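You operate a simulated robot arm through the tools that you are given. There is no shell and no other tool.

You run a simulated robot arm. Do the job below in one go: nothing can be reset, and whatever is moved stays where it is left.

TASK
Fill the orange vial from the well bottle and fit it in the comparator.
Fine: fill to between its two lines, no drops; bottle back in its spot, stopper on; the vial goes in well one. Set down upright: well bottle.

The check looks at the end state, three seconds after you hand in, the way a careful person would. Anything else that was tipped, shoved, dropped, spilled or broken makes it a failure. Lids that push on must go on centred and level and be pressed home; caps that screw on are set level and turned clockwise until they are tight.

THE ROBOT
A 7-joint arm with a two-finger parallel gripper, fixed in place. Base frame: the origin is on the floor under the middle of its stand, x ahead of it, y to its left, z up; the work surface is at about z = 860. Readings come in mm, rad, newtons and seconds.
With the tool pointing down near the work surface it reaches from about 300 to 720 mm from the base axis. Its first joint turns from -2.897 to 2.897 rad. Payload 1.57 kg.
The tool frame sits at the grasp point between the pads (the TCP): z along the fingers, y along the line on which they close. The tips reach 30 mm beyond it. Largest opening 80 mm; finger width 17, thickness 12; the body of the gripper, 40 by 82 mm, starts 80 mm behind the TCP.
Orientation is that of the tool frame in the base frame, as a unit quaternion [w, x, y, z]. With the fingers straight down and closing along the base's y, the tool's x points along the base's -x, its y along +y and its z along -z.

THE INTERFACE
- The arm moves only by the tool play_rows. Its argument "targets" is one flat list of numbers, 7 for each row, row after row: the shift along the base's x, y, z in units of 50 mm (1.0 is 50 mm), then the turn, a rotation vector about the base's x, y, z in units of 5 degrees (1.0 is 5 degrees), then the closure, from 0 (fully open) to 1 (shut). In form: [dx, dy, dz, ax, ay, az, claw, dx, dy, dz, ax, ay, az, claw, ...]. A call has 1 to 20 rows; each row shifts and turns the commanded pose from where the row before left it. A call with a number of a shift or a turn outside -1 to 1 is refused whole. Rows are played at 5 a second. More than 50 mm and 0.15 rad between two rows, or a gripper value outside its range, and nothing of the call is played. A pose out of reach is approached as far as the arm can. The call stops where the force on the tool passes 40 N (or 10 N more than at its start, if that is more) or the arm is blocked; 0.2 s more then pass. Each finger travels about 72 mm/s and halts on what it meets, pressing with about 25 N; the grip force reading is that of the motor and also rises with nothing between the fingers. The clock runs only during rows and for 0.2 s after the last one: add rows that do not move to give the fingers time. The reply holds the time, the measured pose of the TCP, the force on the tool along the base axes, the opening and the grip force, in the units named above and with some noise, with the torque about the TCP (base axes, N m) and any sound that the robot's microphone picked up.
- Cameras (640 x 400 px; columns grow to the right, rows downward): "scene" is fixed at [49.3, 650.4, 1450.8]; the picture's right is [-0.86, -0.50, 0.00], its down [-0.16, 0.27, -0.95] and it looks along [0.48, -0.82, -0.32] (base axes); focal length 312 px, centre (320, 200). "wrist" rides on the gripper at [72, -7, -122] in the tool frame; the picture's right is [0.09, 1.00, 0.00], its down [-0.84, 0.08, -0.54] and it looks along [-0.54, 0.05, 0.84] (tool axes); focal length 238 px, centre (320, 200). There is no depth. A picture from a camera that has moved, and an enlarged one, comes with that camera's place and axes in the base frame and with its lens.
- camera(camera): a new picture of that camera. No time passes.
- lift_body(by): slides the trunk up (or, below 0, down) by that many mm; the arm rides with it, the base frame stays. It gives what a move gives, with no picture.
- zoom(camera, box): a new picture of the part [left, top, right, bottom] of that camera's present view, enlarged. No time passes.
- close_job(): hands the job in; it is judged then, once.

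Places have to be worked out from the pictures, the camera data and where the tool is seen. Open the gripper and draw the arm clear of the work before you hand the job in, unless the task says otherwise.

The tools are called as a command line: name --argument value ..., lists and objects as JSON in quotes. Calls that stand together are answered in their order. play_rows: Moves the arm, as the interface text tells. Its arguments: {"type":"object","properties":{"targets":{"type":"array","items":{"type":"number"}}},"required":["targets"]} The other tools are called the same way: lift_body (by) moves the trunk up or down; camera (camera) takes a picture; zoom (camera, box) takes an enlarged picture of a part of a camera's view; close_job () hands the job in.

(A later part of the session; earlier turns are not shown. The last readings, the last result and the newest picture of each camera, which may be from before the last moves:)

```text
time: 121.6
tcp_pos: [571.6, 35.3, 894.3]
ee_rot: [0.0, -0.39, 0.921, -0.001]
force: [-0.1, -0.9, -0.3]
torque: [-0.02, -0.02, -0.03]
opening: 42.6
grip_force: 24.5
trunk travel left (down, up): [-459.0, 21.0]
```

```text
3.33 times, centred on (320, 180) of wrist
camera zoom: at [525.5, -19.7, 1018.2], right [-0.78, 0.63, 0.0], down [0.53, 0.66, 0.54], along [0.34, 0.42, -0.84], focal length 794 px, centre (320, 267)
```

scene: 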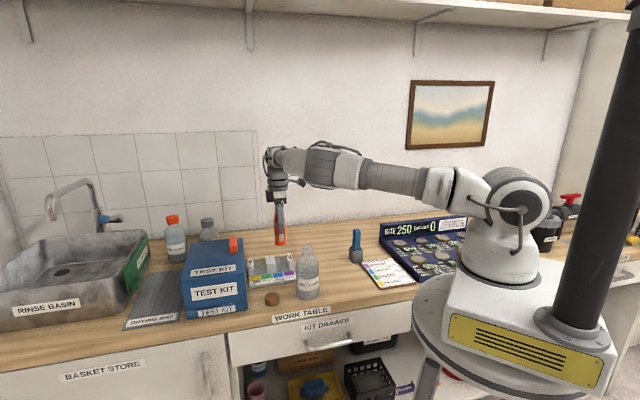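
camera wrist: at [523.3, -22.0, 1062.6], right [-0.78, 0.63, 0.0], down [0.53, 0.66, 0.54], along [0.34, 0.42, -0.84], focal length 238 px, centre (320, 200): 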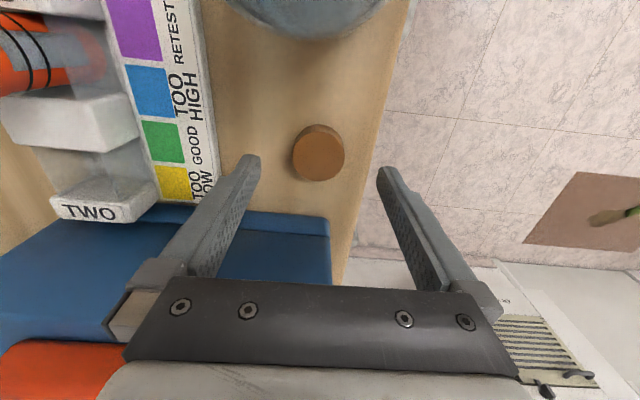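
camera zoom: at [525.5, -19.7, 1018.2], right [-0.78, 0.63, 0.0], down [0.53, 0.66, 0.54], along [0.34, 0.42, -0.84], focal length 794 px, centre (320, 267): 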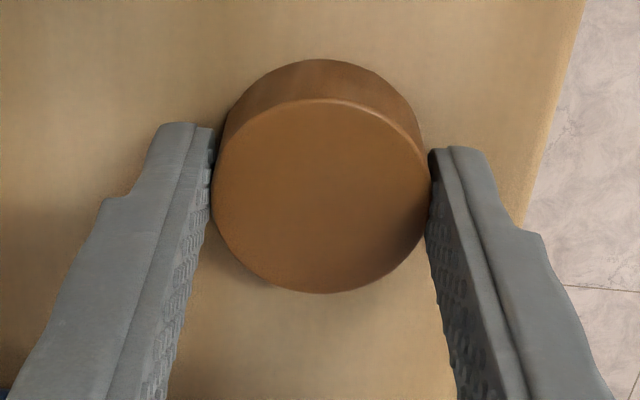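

The cap is held (42.6 mm). I lift it well above the bottle's mouth and move over the bottle to measure the mouth.

play_rows --targets '[0, 0, 0.2, 0, 0, 0, 1, 0, 0, 0.6, 0, 0, 0, 1, 0, 0, 0.9, 0, 0, 0, 1, 0, 0, 0.9, 0, 0, 0, 1, 0, 0, 0.9, 0, 0, 0, 1, 0, 0, 0.9, 0, 0, 0, 1, 0, 0, 0.4, 0, 0, 0, 1, -0.352, -0.463, 0, 0, 0, 0, 1, -0.352, -0.463, 0, 0, 0, 0, 1, -0.352, -0.463, 0, 0, 0, 0, 1, -0.352, -0.463, 0, 0, 0, 0, 1, 0, 0, 0, 0, 0, 0, 1, 0, 0, 0, 0, 0, 0, 1]'

camera --camera "wrist"

zoom --camera "wrist" --box '[270, 90, 370, 190]'

zoom --camera "scene" --box '[270, 190, 350, 270]'

```text
time: 124.4
tcp_pos: [502.4, -58.1, 1134.5]
ee_rot: [0.0, -0.39, 0.921, -0.001]
force: [-0.6, 0.2, -0.1]
torque: [-0.03, 0.01, 0.01]
opening: 42.2
grip_force: 25.4
trunk travel left (down, up): [-459.0, 21.0]
```

```text
taken
camera wrist: at [455.7, -113.2, 1256.9], right [-0.78, 0.63, 0.0], down [0.53, 0.66, 0.54], along [0.34, 0.42, -0.84], focal length 238 px, centre (320, 200)
```

wrist: 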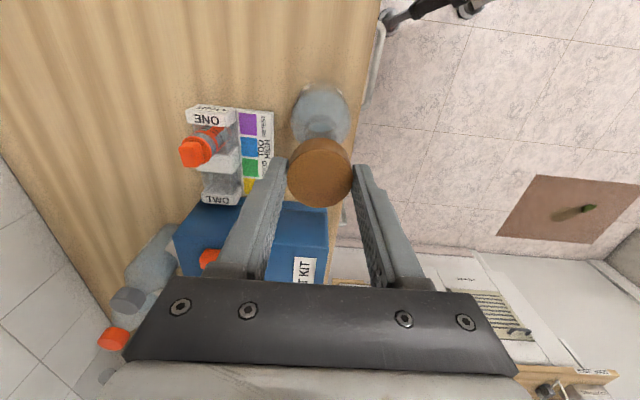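

```text
4.00 times, centred on (320, 140) of wrist
camera zoom: at [455.7, -113.2, 1256.9], right [-0.78, 0.63, 0.0], down [0.53, 0.66, 0.54], along [0.34, 0.42, -0.84], focal length 953 px, centre (320, 440)
```

zoom: 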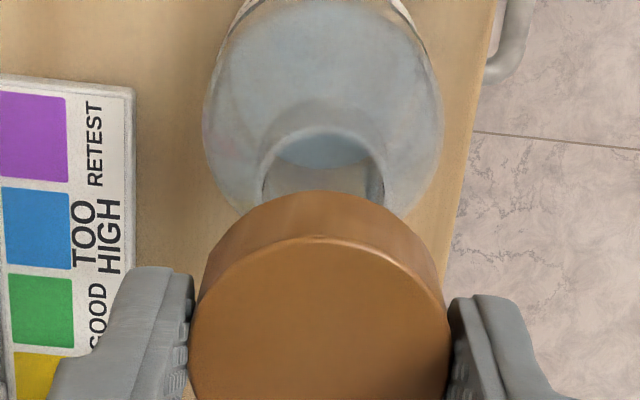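

```text
5.00 times, centred on (310, 230) of scene
camera zoom: at [49.3, 650.4, 1450.8], right [-0.86, -0.5, 0.0], down [-0.16, 0.27, -0.95], along [0.48, -0.82, -0.32], focal length 1558 px, centre (370, 50)
```

zoom: 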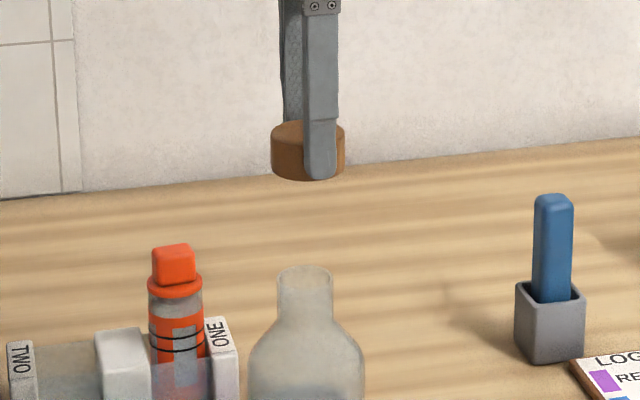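

The cap is nearly over the mouth; I correct by about 1 mm in y and lower to about 12 mm above the mouth for a finer comparison.

play_rows --targets '[0, 0.02, -0.4, 0, 0, 0, 1, 0, 0, -0.4, 0, 0, 0, 1, 0, 0, -0.36, 0, 0, 0, 1, 0, 0, 0, 0, 0, 0, 1, 0, 0, 0, 0, 0, 0, 1]'

zoom --camera "scene" --box '[288, 220, 328, 254]'

zoom --camera "wrist" --box '[270, 90, 370, 190]'

```text
time: 125.6
tcp_pos: [501.5, -56.8, 1077.0]
ee_rot: [0.0, -0.39, 0.921, 0.0]
force: [-0.4, 0.0, -0.3]
torque: [0.03, 0.02, 0.01]
opening: 42.1
grip_force: 25.1
trunk travel left (down, up): [-459.0, 21.0]
```

```text
11.76 times, centred on (308, 237) of scene
camera zoom: at [49.3, 650.4, 1450.8], right [-0.86, -0.5, 0.0], down [-0.16, 0.27, -0.95], along [0.48, -0.82, -0.32], focal length 3666 px, centre (461, -235)
```

zoom: 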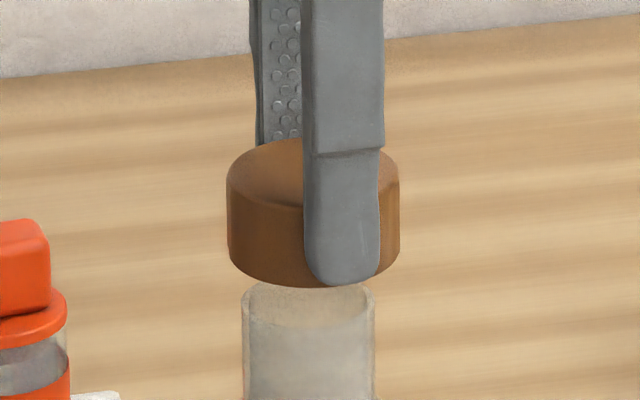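

```text
4.00 times, centred on (320, 140) of wrist
camera zoom: at [456.1, -111.7, 1200.1], right [-0.78, 0.63, 0.0], down [0.53, 0.66, 0.54], along [0.34, 0.42, -0.84], focal length 953 px, centre (320, 440)
```

zoom: 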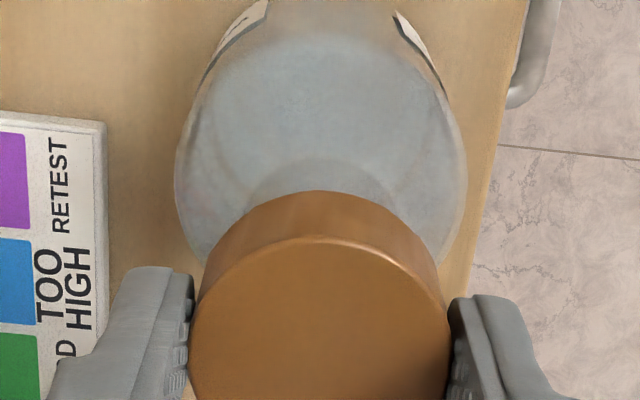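

In the scene view the cap is 1.4 mm to the right of the mouth, while the wrist view shows the lateral alignment is good; so the shift needed is about 1.5 mm along the look direction. I apply it, lower 6 mm and recheck.

play_rows --targets '[0.019, 0.023, 0, 0, 0, 0, 1, 0, 0, -0.12, 0, 0, 0, 1, 0, 0, 0, 0, 0, 0, 1]'

zoom --camera "scene" --box '[288, 224, 328, 258]'

zoom --camera "wrist" --box '[270, 90, 370, 190]'

```text
time: 126.4
tcp_pos: [502.9, -56.0, 1070.8]
ee_rot: [0.001, -0.39, 0.921, -0.001]
force: [-0.5, -0.1, 0.3]
torque: [-0.01, -0.01, 0.0]
opening: 42.2
grip_force: 25.3
trunk travel left (down, up): [-459.0, 21.0]
```

```text
11.76 times, centred on (308, 241) of scene
camera zoom: at [49.3, 650.4, 1450.8], right [-0.86, -0.5, 0.0], down [-0.16, 0.27, -0.95], along [0.48, -0.82, -0.32], focal length 3666 px, centre (461, -282)
```

zoom: 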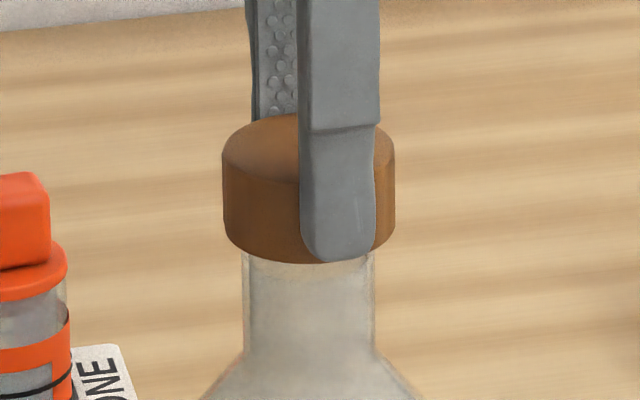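

```text
4.00 times, centred on (320, 140) of wrist
camera zoom: at [456.9, -110.9, 1194.0], right [-0.78, 0.63, 0.0], down [0.53, 0.66, 0.54], along [0.34, 0.42, -0.84], focal length 953 px, centre (320, 440)
```

zoom: 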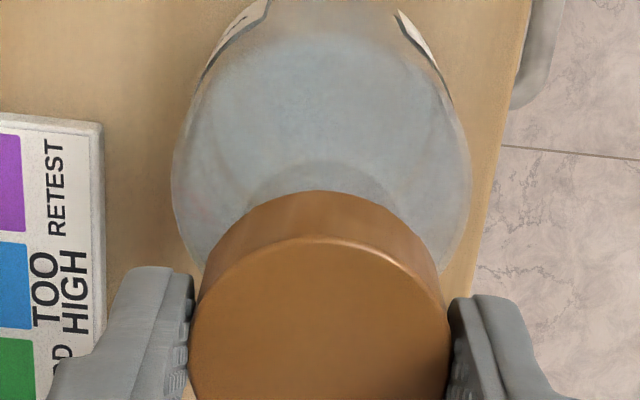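

Now centred within about 0.4 mm in both views. I lower in 2 mm steps watching the force.

play_rows --targets '[0.004, 0.003, -0.04, 0, 0, 0, 1, 0, 0, -0.04, 0, 0, 0, 1, 0, 0, -0.04, 0, 0, 0, 1]'

zoom --camera "scene" --box '[288, 224, 328, 258]'

```text
time: 127.2
tcp_pos: [502.7, -55.4, 1065.0]
ee_rot: [0.0, -0.389, 0.921, 0.0]
force: [0.0, 0.6, 0.0]
torque: [0.02, 0.02, -0.02]
opening: 42.3
grip_force: 25.2
trunk travel left (down, up): [-459.0, 21.0]
```

```text
11.76 times, centred on (308, 241) of scene
camera zoom: at [49.3, 650.4, 1450.8], right [-0.86, -0.5, 0.0], down [-0.16, 0.27, -0.95], along [0.48, -0.82, -0.32], focal length 3666 px, centre (461, -282)
```

zoom: 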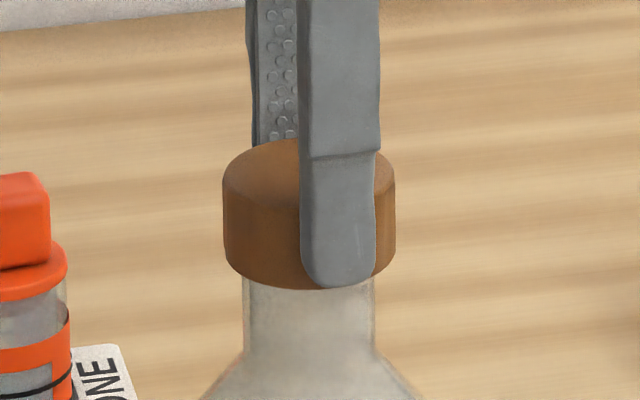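

Still no contact. I continue in 1 mm steps.

play_rows --targets '[0, 0, -0.02, 0, 0, 0, 1, 0, 0, -0.02, 0, 0, 0, 1, 0, 0, -0.02, 0, 0, 0, 1]'

play_rows --targets '[0, 0, -0.02, 0, 0, 0, 1, 0, 0, -0.02, 0, 0, 0, 1]'

zoom --camera "scene" --box '[288, 224, 328, 258]'

```text
time: 128.0
tcp_pos: [502.6, -55.8, 1061.8]
ee_rot: [0.0, -0.391, 0.92, -0.001]
force: [0.1, -0.9, 0.1]
torque: [0.0, 0.02, 0.01]
opening: 42.3
grip_force: 25.0
trunk travel left (down, up): [-459.0, 21.0]
```

```text
time: 128.6
tcp_pos: [503.0, -54.7, 1060.4]
ee_rot: [0.0, -0.39, 0.921, -0.001]
force: [-0.1, -0.1, 0.2]
torque: [-0.01, -0.02, 0.01]
opening: 42.2
grip_force: 25.2
trunk travel left (down, up): [-459.0, 21.0]
```

```text
11.76 times, centred on (308, 241) of scene
camera zoom: at [49.3, 650.4, 1450.8], right [-0.86, -0.5, 0.0], down [-0.16, 0.27, -0.95], along [0.48, -0.82, -0.32], focal length 3666 px, centre (461, -282)
```

zoom: 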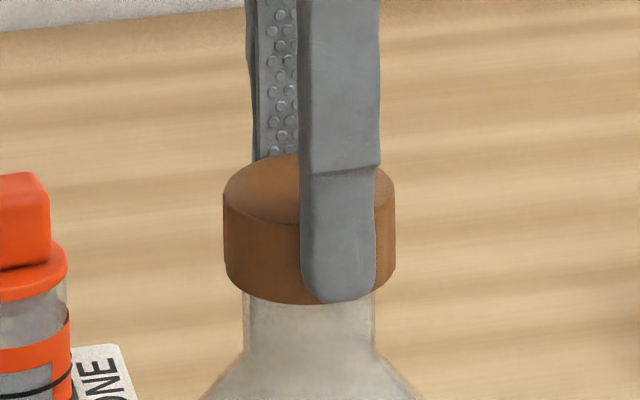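

No force yet with the cap's lower edge below the mouth height, so it is sliding over the neck. I continue in 2 mm steps.

play_rows --targets '[0, 0, -0.04, 0, 0, 0, 1, 0, 0, -0.04, 0, 0, 0, 1]'

play_rows --targets '[0, 0, -0.04, 0, 0, 0, 1, 0, 0, -0.04, 0, 0, 0, 1]'

zoom --camera "scene" --box '[288, 224, 328, 258]'

```text
time: 129.2
tcp_pos: [502.6, -54.9, 1056.8]
ee_rot: [0.0, -0.389, 0.921, -0.001]
force: [0.0, -0.4, -0.2]
torque: [-0.02, 0.02, 0.01]
opening: 42.3
grip_force: 25.3
trunk travel left (down, up): [-459.0, 21.0]
```

```text
time: 129.8
tcp_pos: [504.0, -55.6, 1050.3]
ee_rot: [0.001, -0.39, 0.921, -0.001]
force: [0.1, -0.1, 0.2]
torque: [-0.03, 0.0, -0.01]
opening: 42.2
grip_force: 25.2
trunk travel left (down, up): [-459.0, 21.0]
```

```text
11.76 times, centred on (308, 241) of scene
camera zoom: at [49.3, 650.4, 1450.8], right [-0.86, -0.5, 0.0], down [-0.16, 0.27, -0.95], along [0.48, -0.82, -0.32], focal length 3666 px, centre (461, -282)
```

zoom: 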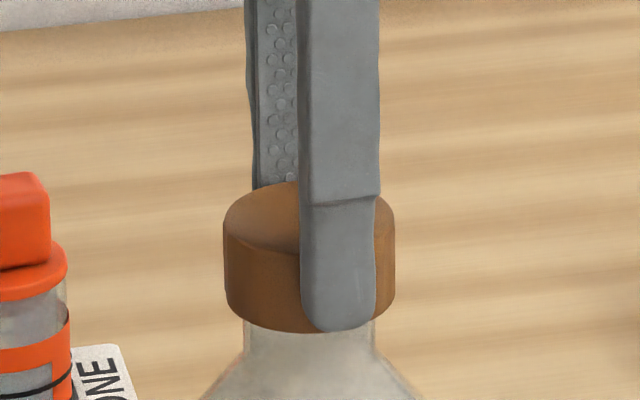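

It slides freely over the neck. I proceed in 1 mm steps toward the seat.

play_rows --targets '[0, 0, -0.02, 0, 0, 0, 1, 0, 0, -0.02, 0, 0, 0, 1]'

play_rows --targets '[0, 0, -0.02, 0, 0, 0, 1, 0, 0, -0.02, 0, 0, 0, 1]'

play_rows --targets '[0, 0, -0.02, 0, 0, 0, 1, 0, 0, -0.02, 0, 0, 0, 1]'

zoom --camera "scene" --box '[288, 224, 328, 258]'

```text
time: 130.4
tcp_pos: [502.4, -55.4, 1050.3]
ee_rot: [0.0, -0.39, 0.921, -0.001]
force: [-1.1, -0.2, -0.4]
torque: [-0.03, -0.05, 0.0]
opening: 42.3
grip_force: 25.4
trunk travel left (down, up): [-459.0, 21.0]
```

```text
time: 131.0
tcp_pos: [503.2, -55.7, 1048.3]
ee_rot: [0.0, -0.389, 0.921, -0.001]
force: [-0.4, -0.2, -0.5]
torque: [0.07, 0.01, -0.02]
opening: 42.3
grip_force: 24.9
trunk travel left (down, up): [-459.0, 21.0]
```

```text
time: 131.6
tcp_pos: [503.0, -55.1, 1046.1]
ee_rot: [0.001, -0.389, 0.921, -0.002]
force: [0.0, 0.2, 9.4]
torque: [0.13, 0.17, 0.02]
opening: 42.2
grip_force: 25.5
trunk travel left (down, up): [-459.0, 21.0]
```

```text
11.76 times, centred on (308, 241) of scene
camera zoom: at [49.3, 650.4, 1450.8], right [-0.86, -0.5, 0.0], down [-0.16, 0.27, -0.95], along [0.48, -0.82, -0.32], focal length 3666 px, centre (461, -282)
```

zoom: 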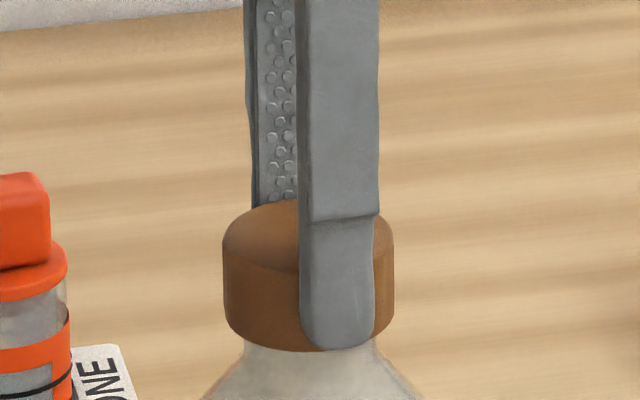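

The cap has met resistance (9.4 N) near its seat, without a snap. I press 1 mm further.

play_rows --targets '[0, 0, -0.01, 0, 0, 0, 1, 0, 0, -0.01, 0, 0, 0, 1, 0, 0, 0, 0, 0, 0, 1]'

zoom --camera "scene" --box '[284, 230, 332, 270]'

```text
time: 132.4
tcp_pos: [503.2, -55.1, 1046.6]
ee_rot: [0.002, -0.39, 0.921, -0.003]
force: [1.3, -0.1, 21.8]
torque: [0.0, -0.01, -0.01]
opening: 42.6
grip_force: 25.1
trunk travel left (down, up): [-459.0, 21.0]
```

```text
10.00 times, centred on (308, 250) of scene
camera zoom: at [49.3, 650.4, 1450.8], right [-0.86, -0.5, 0.0], down [-0.16, 0.27, -0.95], along [0.48, -0.82, -0.32], focal length 3116 px, centre (440, -300)
```

zoom: 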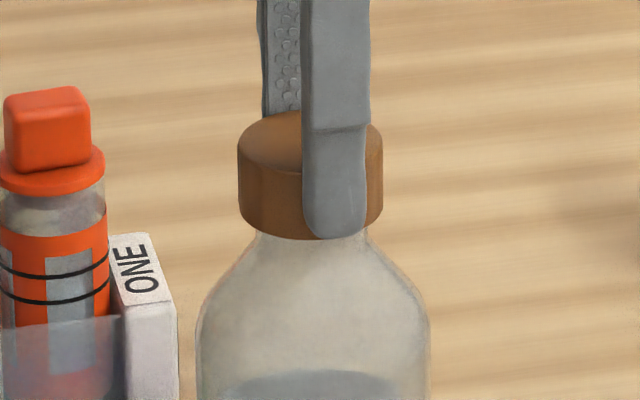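

At 22 N there is still no snap, though the cap sits level. I press a little more (to about 30–35 N).

play_rows --targets '[0, 0, -0.01, 0, 0, 0, 1, 0, 0, -0.01, 0, 0, 0, 1, 0, 0, 0, 0, 0, 0, 1]'

zoom --camera "scene" --box '[284, 230, 332, 270]'

```text
time: 133.2
tcp_pos: [502.4, -55.1, 1046.5]
ee_rot: [0.002, -0.39, 0.921, -0.001]
force: [3.5, -0.8, 28.2]
torque: [0.11, -0.12, -0.02]
opening: 42.3
grip_force: 25.2
trunk travel left (down, up): [-459.0, 21.0]
```

```text
10.00 times, centred on (308, 250) of scene
camera zoom: at [49.3, 650.4, 1450.8], right [-0.86, -0.5, 0.0], down [-0.16, 0.27, -0.95], along [0.48, -0.82, -0.32], focal length 3116 px, centre (440, -300)
```

zoom: 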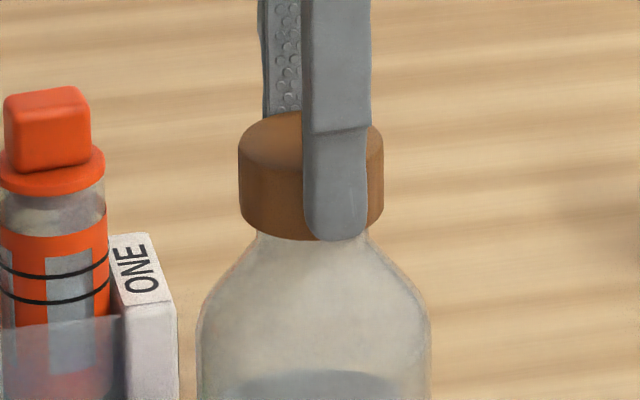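

Pushing does not move it further and a side force is building, so this looks like a screw cap resting on its start. I relieve the load to a few newtons first.

play_rows --targets '[0, 0, 0.02, 0, 0, 0, 1, 0, 0, 0.016, 0, 0, 0, 1, 0, 0, 0, 0, 0, 0, 1]'

zoom --camera "scene" --box '[284, 230, 332, 270]'

zoom --camera "scene" --box '[284, 265, 332, 305]'

```text
time: 134.0
tcp_pos: [502.4, -55.1, 1046.5]
ee_rot: [-0.001, -0.391, 0.921, 0.0]
force: [3.6, -0.8, 11.8]
torque: [0.01, -0.19, 0.0]
opening: 42.4
grip_force: 24.7
trunk travel left (down, up): [-459.0, 21.0]
```

```text
10.00 times, centred on (308, 250) of scene
camera zoom: at [49.3, 650.4, 1450.8], right [-0.86, -0.5, 0.0], down [-0.16, 0.27, -0.95], along [0.48, -0.82, -0.32], focal length 3116 px, centre (440, -300)
```

zoom: 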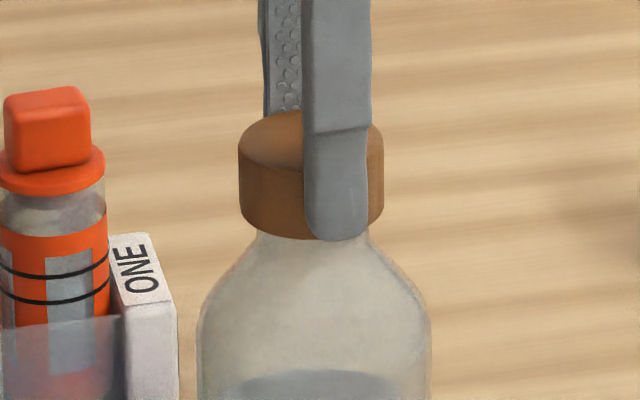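

```text
10.00 times, centred on (308, 285) of scene
camera zoom: at [49.3, 650.4, 1450.8], right [-0.86, -0.5, 0.0], down [-0.16, 0.27, -0.95], along [0.48, -0.82, -0.32], focal length 3116 px, centre (440, -650)
```

zoom: 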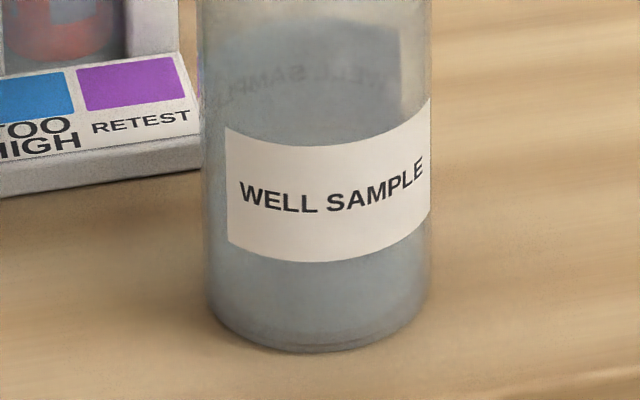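

I relax slightly more and then try turning the cap clockwise by 30° while watching forces and the cap's height.

play_rows --targets '[0, 0, 0.01, 0, 0, 0, 1, 0, 0, 0, 0, 0, -0.8, 1, 0, 0, 0, 0, 0, -0.8, 1, 0, 0, 0, 0, 0, -0.8, 1, 0, 0, 0, 0, 0, -0.8, 1, 0, 0, 0, 0, 0, -0.8, 1, 0, 0, 0, 0, 0, -0.8, 1]'

zoom --camera "scene" --box '[284, 230, 332, 270]'

zoom --camera "scene" --box '[284, 265, 332, 305]'

```text
time: 135.6
tcp_pos: [502.4, -56.9, 1046.9]
ee_rot: [0.001, -0.189, 0.982, -0.002]
force: [-1.4, 1.0, 2.6]
torque: [0.15, 0.12, 0.0]
opening: 42.6
grip_force: 25.1
trunk travel left (down, up): [-459.0, 21.0]
```

```text
10.00 times, centred on (308, 250) of scene
camera zoom: at [49.3, 650.4, 1450.8], right [-0.86, -0.5, 0.0], down [-0.16, 0.27, -0.95], along [0.48, -0.82, -0.32], focal length 3116 px, centre (440, -300)
```

zoom: 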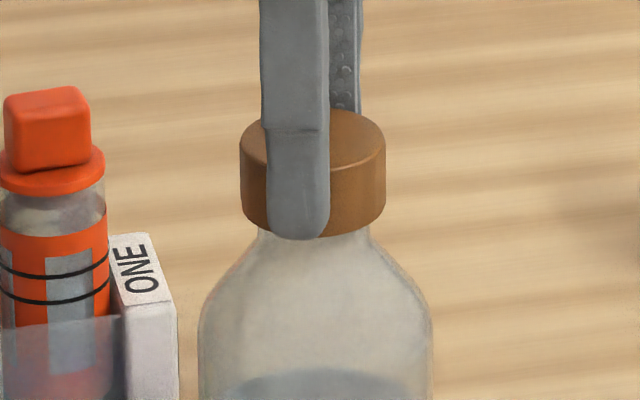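

```text
10.00 times, centred on (308, 285) of scene
camera zoom: at [49.3, 650.4, 1450.8], right [-0.86, -0.5, 0.0], down [-0.16, 0.27, -0.95], along [0.48, -0.82, -0.32], focal length 3116 px, centre (440, -650)
```

zoom: 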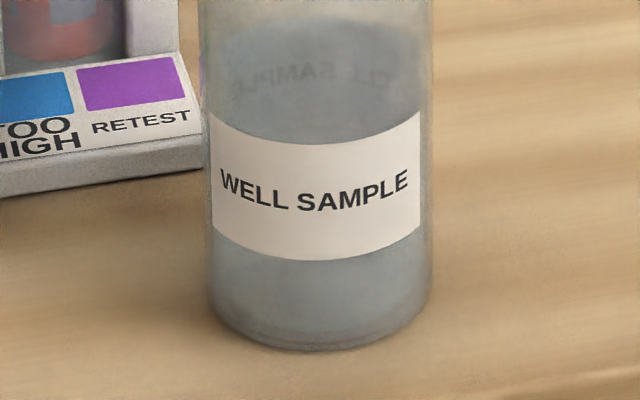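

Turning dragged the bottle along by about 17°, so there is little relative turning. I check whether the cap is already retained on the neck by raising 2 mm and reading the force.

play_rows --targets '[0, 0, 0.02, 0, 0, 0, 1, 0, 0, 0.02, 0, 0, 0, 1, 0, 0, 0, 0, 0, 0, 1]'

zoom --camera "scene" --box '[284, 230, 332, 270]'

zoom --camera "scene" --box '[284, 265, 332, 305]'

```text
time: 136.4
tcp_pos: [502.4, -55.3, 1047.7]
ee_rot: [0.0, -0.19, 0.982, -0.001]
force: [1.0, 0.7, -1.6]
torque: [0.02, -0.04, 0.01]
opening: 42.0
grip_force: 25.0
trunk travel left (down, up): [-459.0, 21.0]
```

```text
10.00 times, centred on (308, 250) of scene
camera zoom: at [49.3, 650.4, 1450.8], right [-0.86, -0.5, 0.0], down [-0.16, 0.27, -0.95], along [0.48, -0.82, -0.32], focal length 3116 px, centre (440, -300)
```

zoom: 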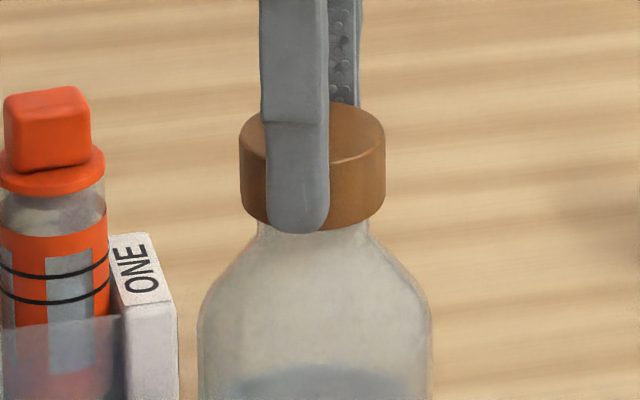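

```text
10.00 times, centred on (308, 285) of scene
camera zoom: at [49.3, 650.4, 1450.8], right [-0.86, -0.5, 0.0], down [-0.16, 0.27, -0.95], along [0.48, -0.82, -0.32], focal length 3116 px, centre (440, -650)
```

zoom: 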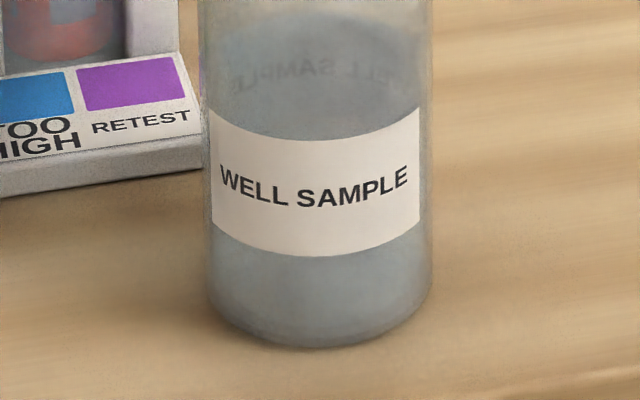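

The bottle came up with the cap (force −1.6 N, base slightly off the table), so the cap is retained on the neck. I set the bottle back down gently and look at the cap from the wrist camera.

play_rows --targets '[0, 0, -0.02, 0, 0, 0, 1, 0, 0, -0.02, 0, 0, 0, 1, 0, 0, 0, 0, 0, 0, 1]'

camera --camera "wrist"

zoom --camera "scene" --box '[284, 265, 332, 305]'

```text
time: 137.2
tcp_pos: [503.2, -55.6, 1046.6]
ee_rot: [0.001, -0.19, 0.982, -0.001]
force: [0.1, -0.2, 0.1]
torque: [-0.04, 0.03, 0.01]
opening: 42.6
grip_force: 24.8
trunk travel left (down, up): [-459.0, 21.0]
```

```text
taken
camera wrist: at [437.5, -87.2, 1169.9], right [-0.46, 0.89, 0.0], down [0.75, 0.38, 0.54], along [0.48, 0.25, -0.84], focal length 238 px, centre (320, 200)
```

wrist: 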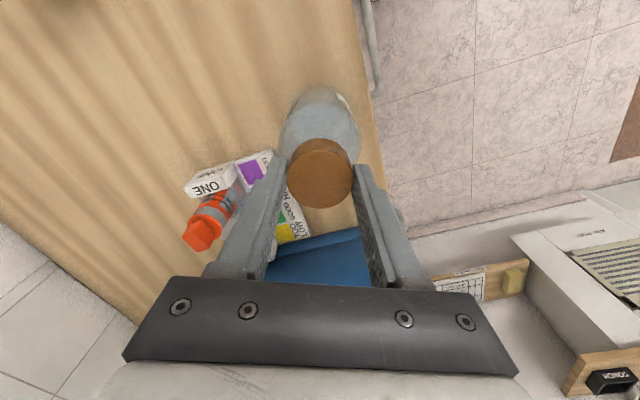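

```text
10.00 times, centred on (308, 285) of scene
camera zoom: at [49.3, 650.4, 1450.8], right [-0.86, -0.5, 0.0], down [-0.16, 0.27, -0.95], along [0.48, -0.82, -0.32], focal length 3116 px, centre (440, -650)
```

zoom: 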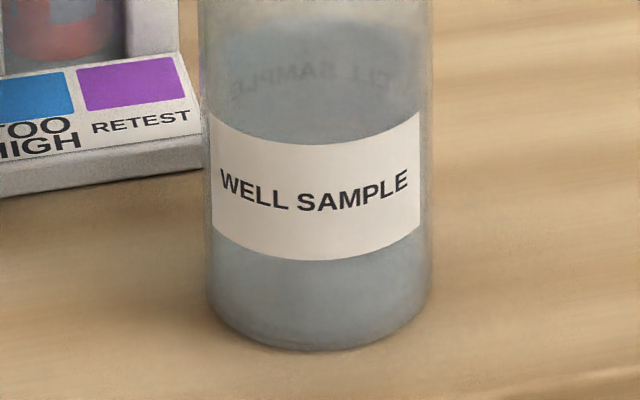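

The bottle is standing again with the cap retained. Before turning more I measure the cap axis relative to the tool axis, to turn about the right centre.

zoom --camera "wrist" --box '[270, 110, 370, 230]'

```text
3.33 times, centred on (320, 170) of wrist
camera zoom: at [437.5, -87.2, 1169.9], right [-0.46, 0.89, 0.0], down [0.75, 0.38, 0.54], along [0.48, 0.25, -0.84], focal length 794 px, centre (320, 300)
```

zoom: 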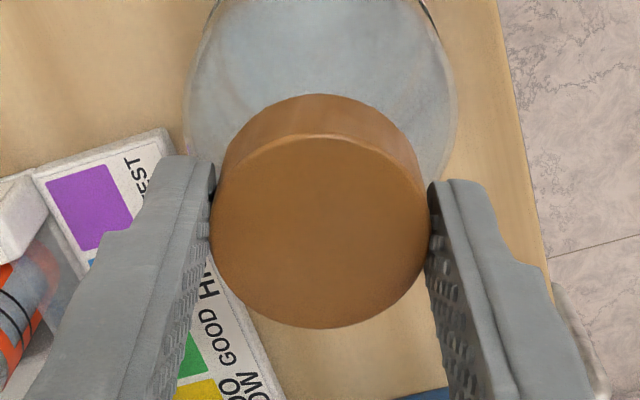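

The cap axis is about 1.4 mm off the tool axis. I press down lightly and turn 30° clockwise about the cap's own axis, then compare the label position.

play_rows --targets '[0, 0, -0.02, 0, 0, 0, 1, 0, 0, -0.01, 0, 0, 0, 1, -0.0017, 0.0016, 0, 0, 0, -1, 1, -0.0017, 0.0016, 0, 0, 0, -1, 1, -0.0017, 0.0016, 0, 0, 0, -1, 1, -0.0017, 0.0016, 0, 0, 0, -1, 1, -0.0017, 0.0016, 0, 0, 0, -1, 1, -0.0017, 0.0016, 0, 0, 0, -1, 1]'

zoom --camera "scene" --box '[284, 265, 332, 305]'

zoom --camera "scene" --box '[284, 230, 332, 270]'

```text
time: 139.0
tcp_pos: [501.2, -53.2, 1045.4]
ee_rot: [0.001, 0.072, 0.997, -0.001]
force: [-1.9, 0.3, 8.6]
torque: [0.08, 0.07, -0.01]
opening: 42.0
grip_force: 25.4
trunk travel left (down, up): [-459.0, 21.0]
```

```text
10.00 times, centred on (308, 285) of scene
camera zoom: at [49.3, 650.4, 1450.8], right [-0.86, -0.5, 0.0], down [-0.16, 0.27, -0.95], along [0.48, -0.82, -0.32], focal length 3116 px, centre (440, -650)
```

zoom: 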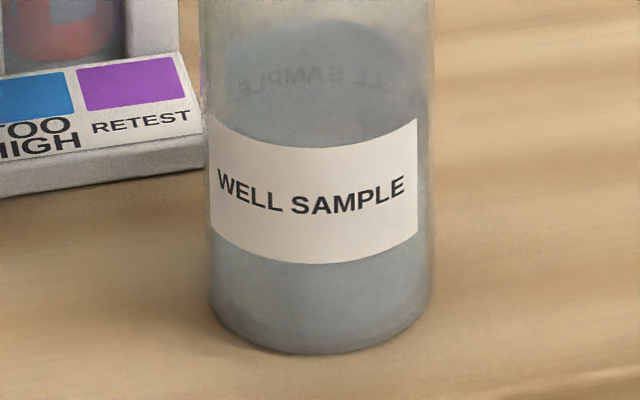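

```text
10.00 times, centred on (308, 250) of scene
camera zoom: at [49.3, 650.4, 1450.8], right [-0.86, -0.5, 0.0], down [-0.16, 0.27, -0.95], along [0.48, -0.82, -0.32], focal length 3116 px, centre (440, -300)
```

zoom: 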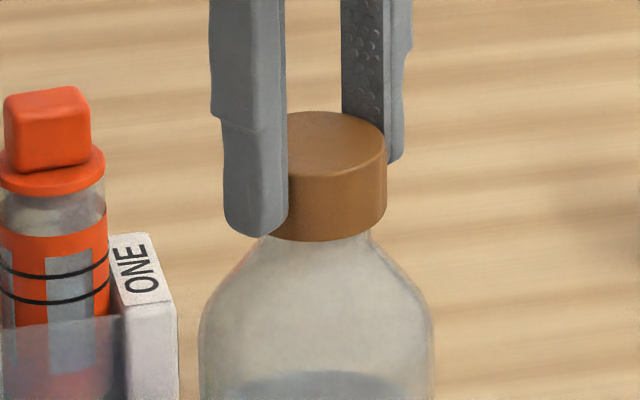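

This time the bottle stayed nearly still while the cap turned about 25° relative to it. I turn another 60° clockwise to see whether it tightens.

play_rows --targets '[-0.0007, 0.0022, 0, 0, 0, -1, 1, -0.0007, 0.0022, 0, 0, 0, -1, 1, -0.0007, 0.0022, 0, 0, 0, -1, 1, -0.0007, 0.0022, 0, 0, 0, -1, 1, -0.0007, 0.0022, 0, 0, 0, -1, 1, -0.0007, 0.0022, 0, 0, 0, -1, 1]'

play_rows --targets '[0.0005, 0.0023, 0, 0, 0, -1, 1, 0.0005, 0.0023, 0, 0, 0, -1, 1, 0.0005, 0.0023, 0, 0, 0, -1, 1, 0.0005, 0.0023, 0, 0, 0, -1, 1, 0.0005, 0.0023, 0, 0, 0, -1, 1, 0.0005, 0.0023, 0, 0, 0, -1, 1]'

zoom --camera "scene" --box '[284, 265, 332, 305]'

zoom --camera "scene" --box '[284, 230, 332, 270]'

```text
time: 140.4
tcp_pos: [501.5, -53.0, 1044.6]
ee_rot: [0.0, 0.328, 0.945, -0.001]
force: [-0.6, 0.7, 4.3]
torque: [0.09, -0.08, -0.01]
opening: 42.1
grip_force: 25.2
trunk travel left (down, up): [-459.0, 21.0]
```

```text
time: 141.8
tcp_pos: [430.2, -106.6, 1039.0]
ee_rot: [0.002, 0.558, 0.83, 0.002]
force: [0.0, 0.5, 25.9]
torque: [0.21, -0.09, 0.01]
opening: 45.5
grip_force: 25.0
out of reach, approached as far as the arm can: row 4, 5, 6
trunk travel left (down, up): [-459.0, 21.0]
```

```text
10.00 times, centred on (308, 285) of scene
camera zoom: at [49.3, 650.4, 1450.8], right [-0.86, -0.5, 0.0], down [-0.16, 0.27, -0.95], along [0.48, -0.82, -0.32], focal length 3116 px, centre (440, -650)
```

zoom: 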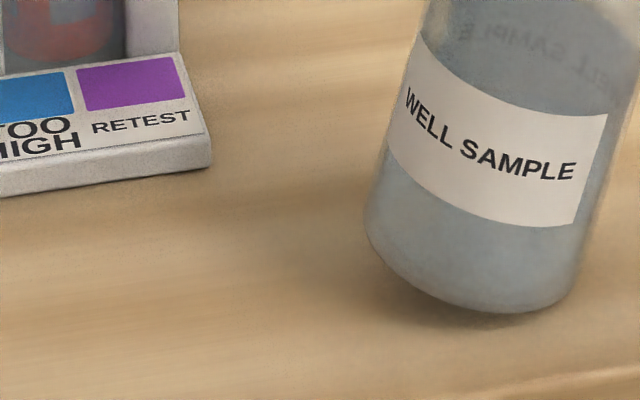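

```text
10.00 times, centred on (308, 250) of scene
camera zoom: at [49.3, 650.4, 1450.8], right [-0.86, -0.5, 0.0], down [-0.16, 0.27, -0.95], along [0.48, -0.82, -0.32], focal length 3116 px, centre (440, -300)
```

zoom: 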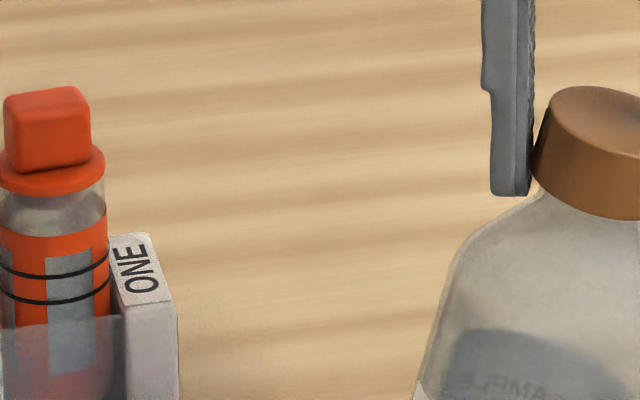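

The last rows hit a joint limit and the hand swung away, dragging and tilting the capped bottle; it is still held by the cap. I stop and look carefully before doing anything.

camera --camera "scene"

zoom --camera "scene" --box '[260, 190, 420, 310]'

camera --camera "wrist"

```text
taken
```

scene: 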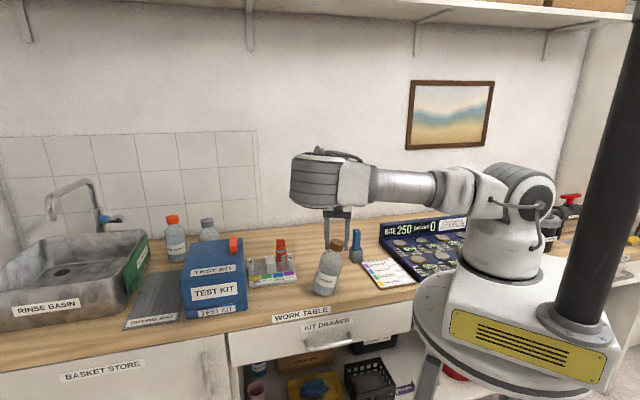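

```text
3.33 times, centred on (340, 250) of scene
camera zoom: at [49.3, 650.4, 1450.8], right [-0.86, -0.5, 0.0], down [-0.16, 0.27, -0.95], along [0.48, -0.82, -0.32], focal length 1039 px, centre (253, 33)
```

zoom: 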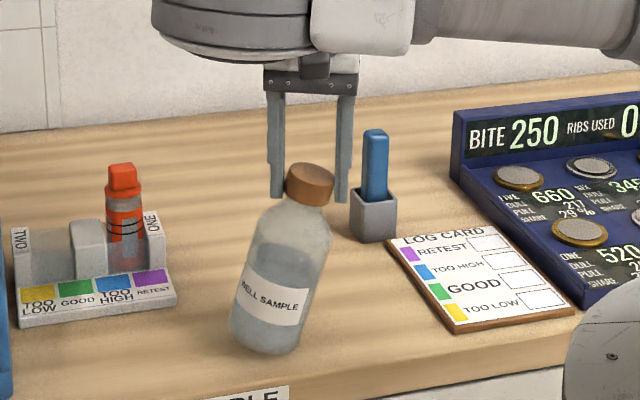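

```text
taken
camera wrist: at [396.0, -41.1, 1163.0], right [0.89, 0.46, 0.0], down [0.39, -0.75, 0.54], along [0.25, -0.48, -0.84], focal length 238 px, centre (320, 200)
```

wrist: 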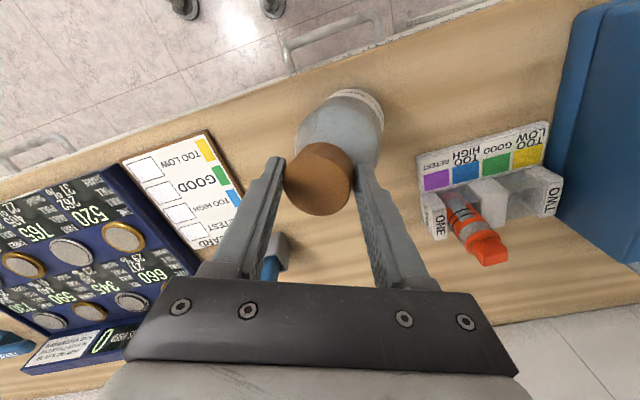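

The bottle is leaning about 17° toward the robot, its base edge on the table, cap still on and held by the fingers. I first relieve the downward load by a small lift and check that the arm follows properly.

play_rows --targets '[0, 0, 0.02, 0, 0, 0, 1]'

zoom --camera "scene" --box '[300, 220, 380, 310]'

```text
time: 142.2
tcp_pos: [429.6, -105.8, 1039.7]
ee_rot: [-0.001, 0.558, 0.83, 0.002]
force: [1.1, 0.7, 13.2]
torque: [0.14, -0.25, 0.04]
opening: 45.2
grip_force: 25.5
trunk travel left (down, up): [-459.0, 21.0]
```

```text
4.44 times, centred on (340, 265) of scene
camera zoom: at [49.3, 650.4, 1450.8], right [-0.86, -0.5, 0.0], down [-0.16, 0.27, -0.95], along [0.48, -0.82, -0.32], focal length 1385 px, centre (231, -89)
```

zoom: 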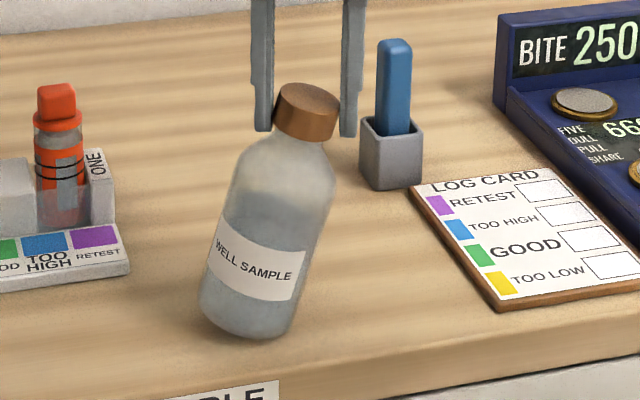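

The arm follows. The base is offset roughly toward (+0.86, +0.5) from the cap, so moving the cap that way should bring the bottle upright. I test with a single 4 mm step.

play_rows --targets '[0.07, 0.04, 0, 0, 0, 0, 1]'

zoom --camera "scene" --box '[300, 220, 380, 310]'

```text
time: 142.6
tcp_pos: [430.5, -106.6, 1039.1]
ee_rot: [0.0, 0.558, 0.83, 0.002]
force: [0.4, 1.3, 7.7]
torque: [0.11, -0.03, 0.03]
opening: 44.9
grip_force: 25.2
out of reach, approached as far as the arm can: row 1
trunk travel left (down, up): [-459.0, 21.0]
```

```text
4.44 times, centred on (340, 265) of scene
camera zoom: at [49.3, 650.4, 1450.8], right [-0.86, -0.5, 0.0], down [-0.16, 0.27, -0.95], along [0.48, -0.82, -0.32], focal length 1385 px, centre (231, -89)
```

zoom: 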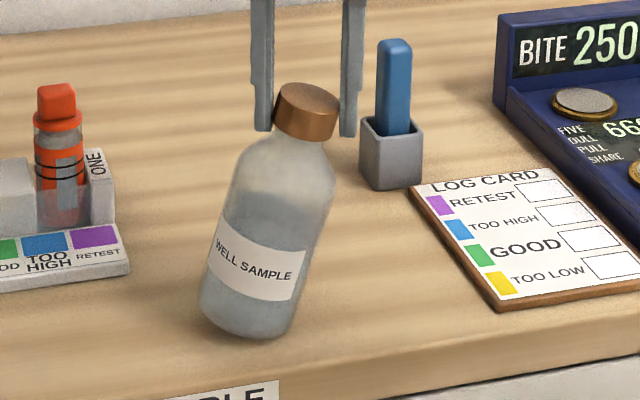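

At this yaw the arm cannot move that way. A small counter-rotation per step should free it: I test two rows of 4 mm with 1.5° of turn each.

play_rows --targets '[0, 0, 0, 0, 0, 0.4, 1, 0.069, 0.041, 0, 0, 0, 0.3, 1]'

zoom --camera "scene" --box '[300, 220, 380, 310]'

```text
time: 143.2
tcp_pos: [433.0, -104.1, 1039.5]
ee_rot: [0.0, 0.535, 0.845, -0.001]
force: [-1.6, -1.7, 4.3]
torque: [-0.28, 0.26, -0.04]
opening: 44.9
grip_force: 24.9
trunk travel left (down, up): [-459.0, 21.0]
```

```text
4.44 times, centred on (340, 265) of scene
camera zoom: at [49.3, 650.4, 1450.8], right [-0.86, -0.5, 0.0], down [-0.16, 0.27, -0.95], along [0.48, -0.82, -0.32], focal length 1385 px, centre (231, -89)
```

zoom: 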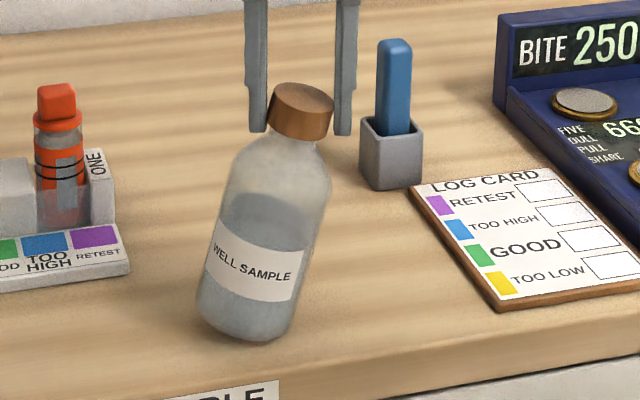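

That works and the bottle follows. I continue with four more such steps.

play_rows --targets '[0.069, 0.041, 0, 0, 0, 0.35, 1, 0.069, 0.041, 0, 0, 0, 0.35, 1, 0.069, 0.041, 0, 0, 0, 0.35, 1]'

zoom --camera "scene" --box '[300, 220, 380, 310]'

camera --camera "wrist"

```text
time: 144.0
tcp_pos: [445.1, -98.1, 1040.2]
ee_rot: [-0.001, 0.495, 0.869, -0.001]
force: [0.3, -0.3, 1.4]
torque: [-0.02, 0.04, 0.01]
opening: 44.7
grip_force: 24.9
trunk travel left (down, up): [-459.0, 21.0]
```

```text
4.44 times, centred on (340, 265) of scene
camera zoom: at [49.3, 650.4, 1450.8], right [-0.86, -0.5, 0.0], down [-0.16, 0.27, -0.95], along [0.48, -0.82, -0.32], focal length 1385 px, centre (231, -89)
```

zoom: 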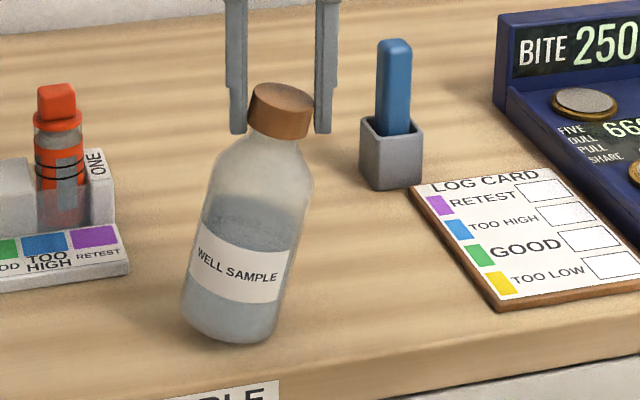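

```text
taken
camera wrist: at [402.3, -38.1, 1163.3], right [0.81, 0.59, 0.0], down [0.49, -0.68, 0.54], along [0.32, -0.44, -0.84], focal length 238 px, centre (320, 200)
```

wrist: 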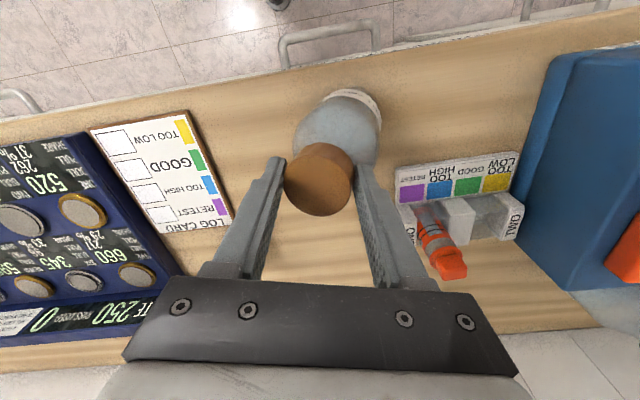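

The base slid along somewhat since there was little load on it. I press down slightly so the base sticks, and continue the same way while following the cap down half a millimetre per step.

play_rows --targets '[0, 0, -0.02, 0, 0, 0, 1, 0.066, 0.042, -0.01, 0, 0, 0.35, 1, 0.066, 0.042, -0.01, 0, 0, 0.35, 1, 0.066, 0.042, -0.01, 0, 0, 0.35, 1]'

zoom --camera "scene" --box '[290, 220, 370, 310]'

camera --camera "wrist"

```text
time: 145.0
tcp_pos: [456.1, -91.4, 1037.7]
ee_rot: [0.0, 0.454, 0.891, 0.001]
force: [0.5, 0.4, 7.5]
torque: [-0.03, 0.0, -0.04]
opening: 44.2
grip_force: 25.2
trunk travel left (down, up): [-459.0, 21.0]
```

```text
4.44 times, centred on (330, 265) of scene
camera zoom: at [49.3, 650.4, 1450.8], right [-0.86, -0.5, 0.0], down [-0.16, 0.27, -0.95], along [0.48, -0.82, -0.32], focal length 1385 px, centre (276, -89)
```

zoom: 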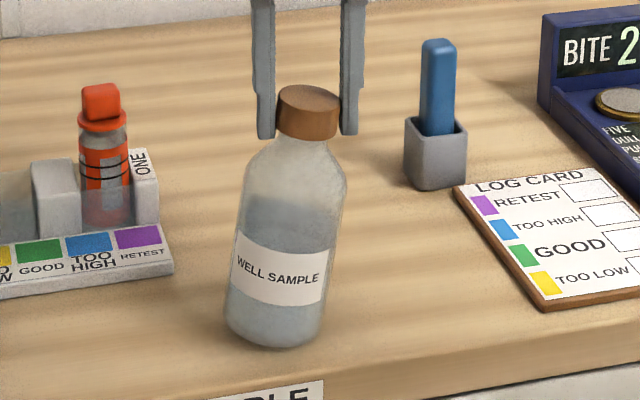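

```text
taken
camera wrist: at [407.0, -35.7, 1161.2], right [0.75, 0.66, 0.0], down [0.55, -0.63, 0.54], along [0.36, -0.41, -0.84], focal length 238 px, centre (320, 200)
```

wrist: 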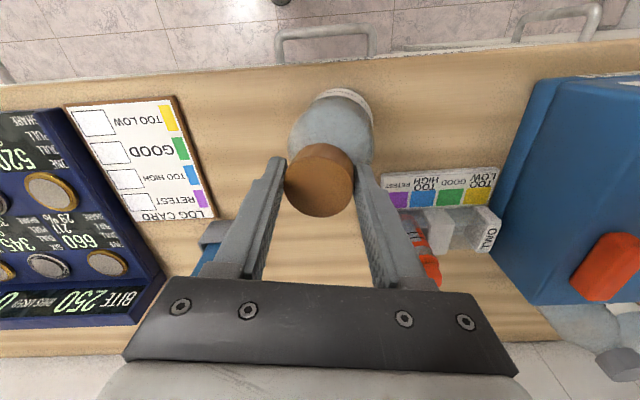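

The tilt is down to about 8°. I continue with four more steps.

play_rows --targets '[0.066, 0.046, -0.01, 0, 0, 0.35, 1, 0.066, 0.046, -0.01, 0, 0, 0.35, 1, 0.066, 0.046, -0.01, 0, 0, 0.35, 1]'

zoom --camera "scene" --box '[290, 220, 370, 310]'

zoom --camera "wrist" --box '[250, 70, 400, 230]'

```text
time: 145.8
tcp_pos: [465.2, -85.4, 1036.2]
ee_rot: [-0.002, 0.412, 0.911, 0.0]
force: [-0.4, 0.8, 2.3]
torque: [0.06, 0.1, 0.02]
opening: 42.9
grip_force: 25.3
trunk travel left (down, up): [-459.0, 21.0]
```

```text
4.44 times, centred on (330, 265) of scene
camera zoom: at [49.3, 650.4, 1450.8], right [-0.86, -0.5, 0.0], down [-0.16, 0.27, -0.95], along [0.48, -0.82, -0.32], focal length 1385 px, centre (276, -89)
```

zoom: 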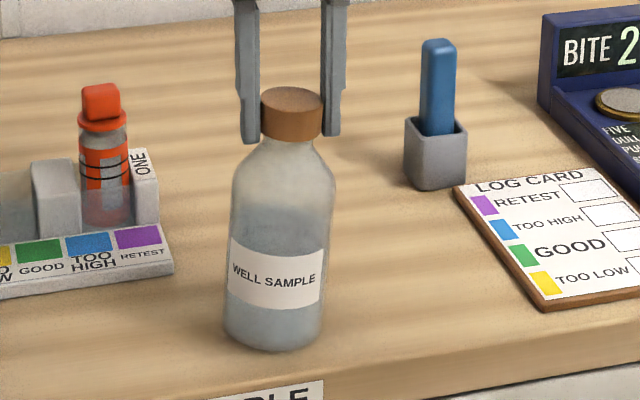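

```text
2.50 times, centred on (325, 150) of wrist
camera zoom: at [411.9, -33.7, 1159.5], right [0.69, 0.72, 0.0], down [0.61, -0.58, 0.54], along [0.39, -0.37, -0.84], focal length 596 px, centre (308, 325)
```

zoom: 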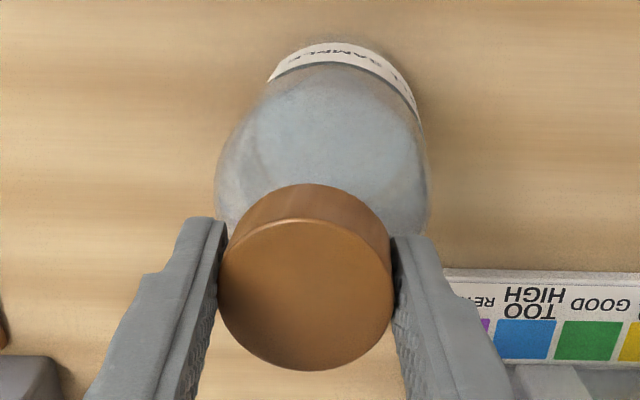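

Almost upright (about 4° left). Three more small steps.

play_rows --targets '[0.07, 0.046, -0.006, 0, 0, 0.35, 1, 0.07, 0.046, -0.004, 0, 0, 0.35, 1, 0.06, 0.04, 0, 0, 0, 0.35, 1]'

zoom --camera "scene" --box '[290, 220, 370, 310]'

zoom --camera "wrist" --box '[250, 70, 400, 230]'

```text
time: 146.6
tcp_pos: [475.7, -79.9, 1036.6]
ee_rot: [0.0, 0.372, 0.928, -0.001]
force: [0.0, 0.7, -0.2]
torque: [0.0, 0.04, 0.04]
opening: 43.0
grip_force: 25.1
trunk travel left (down, up): [-459.0, 21.0]
```

```text
4.44 times, centred on (330, 265) of scene
camera zoom: at [49.3, 650.4, 1450.8], right [-0.86, -0.5, 0.0], down [-0.16, 0.27, -0.95], along [0.48, -0.82, -0.32], focal length 1385 px, centre (276, -89)
```

zoom: 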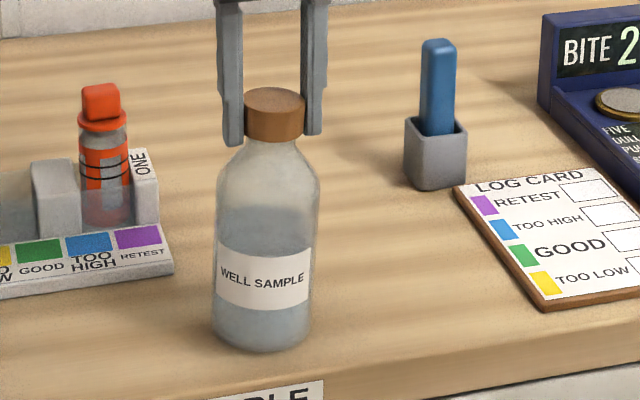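

```text
2.50 times, centred on (325, 150) of wrist
camera zoom: at [418.1, -32.5, 1159.0], right [0.62, 0.78, 0.0], down [0.66, -0.52, 0.54], along [0.42, -0.34, -0.84], focal length 596 px, centre (308, 325)
```

zoom: 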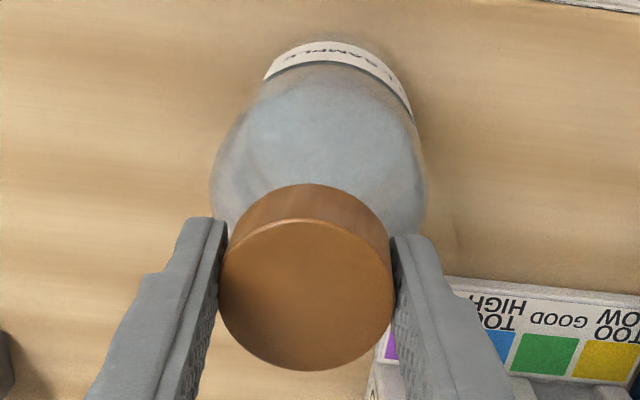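

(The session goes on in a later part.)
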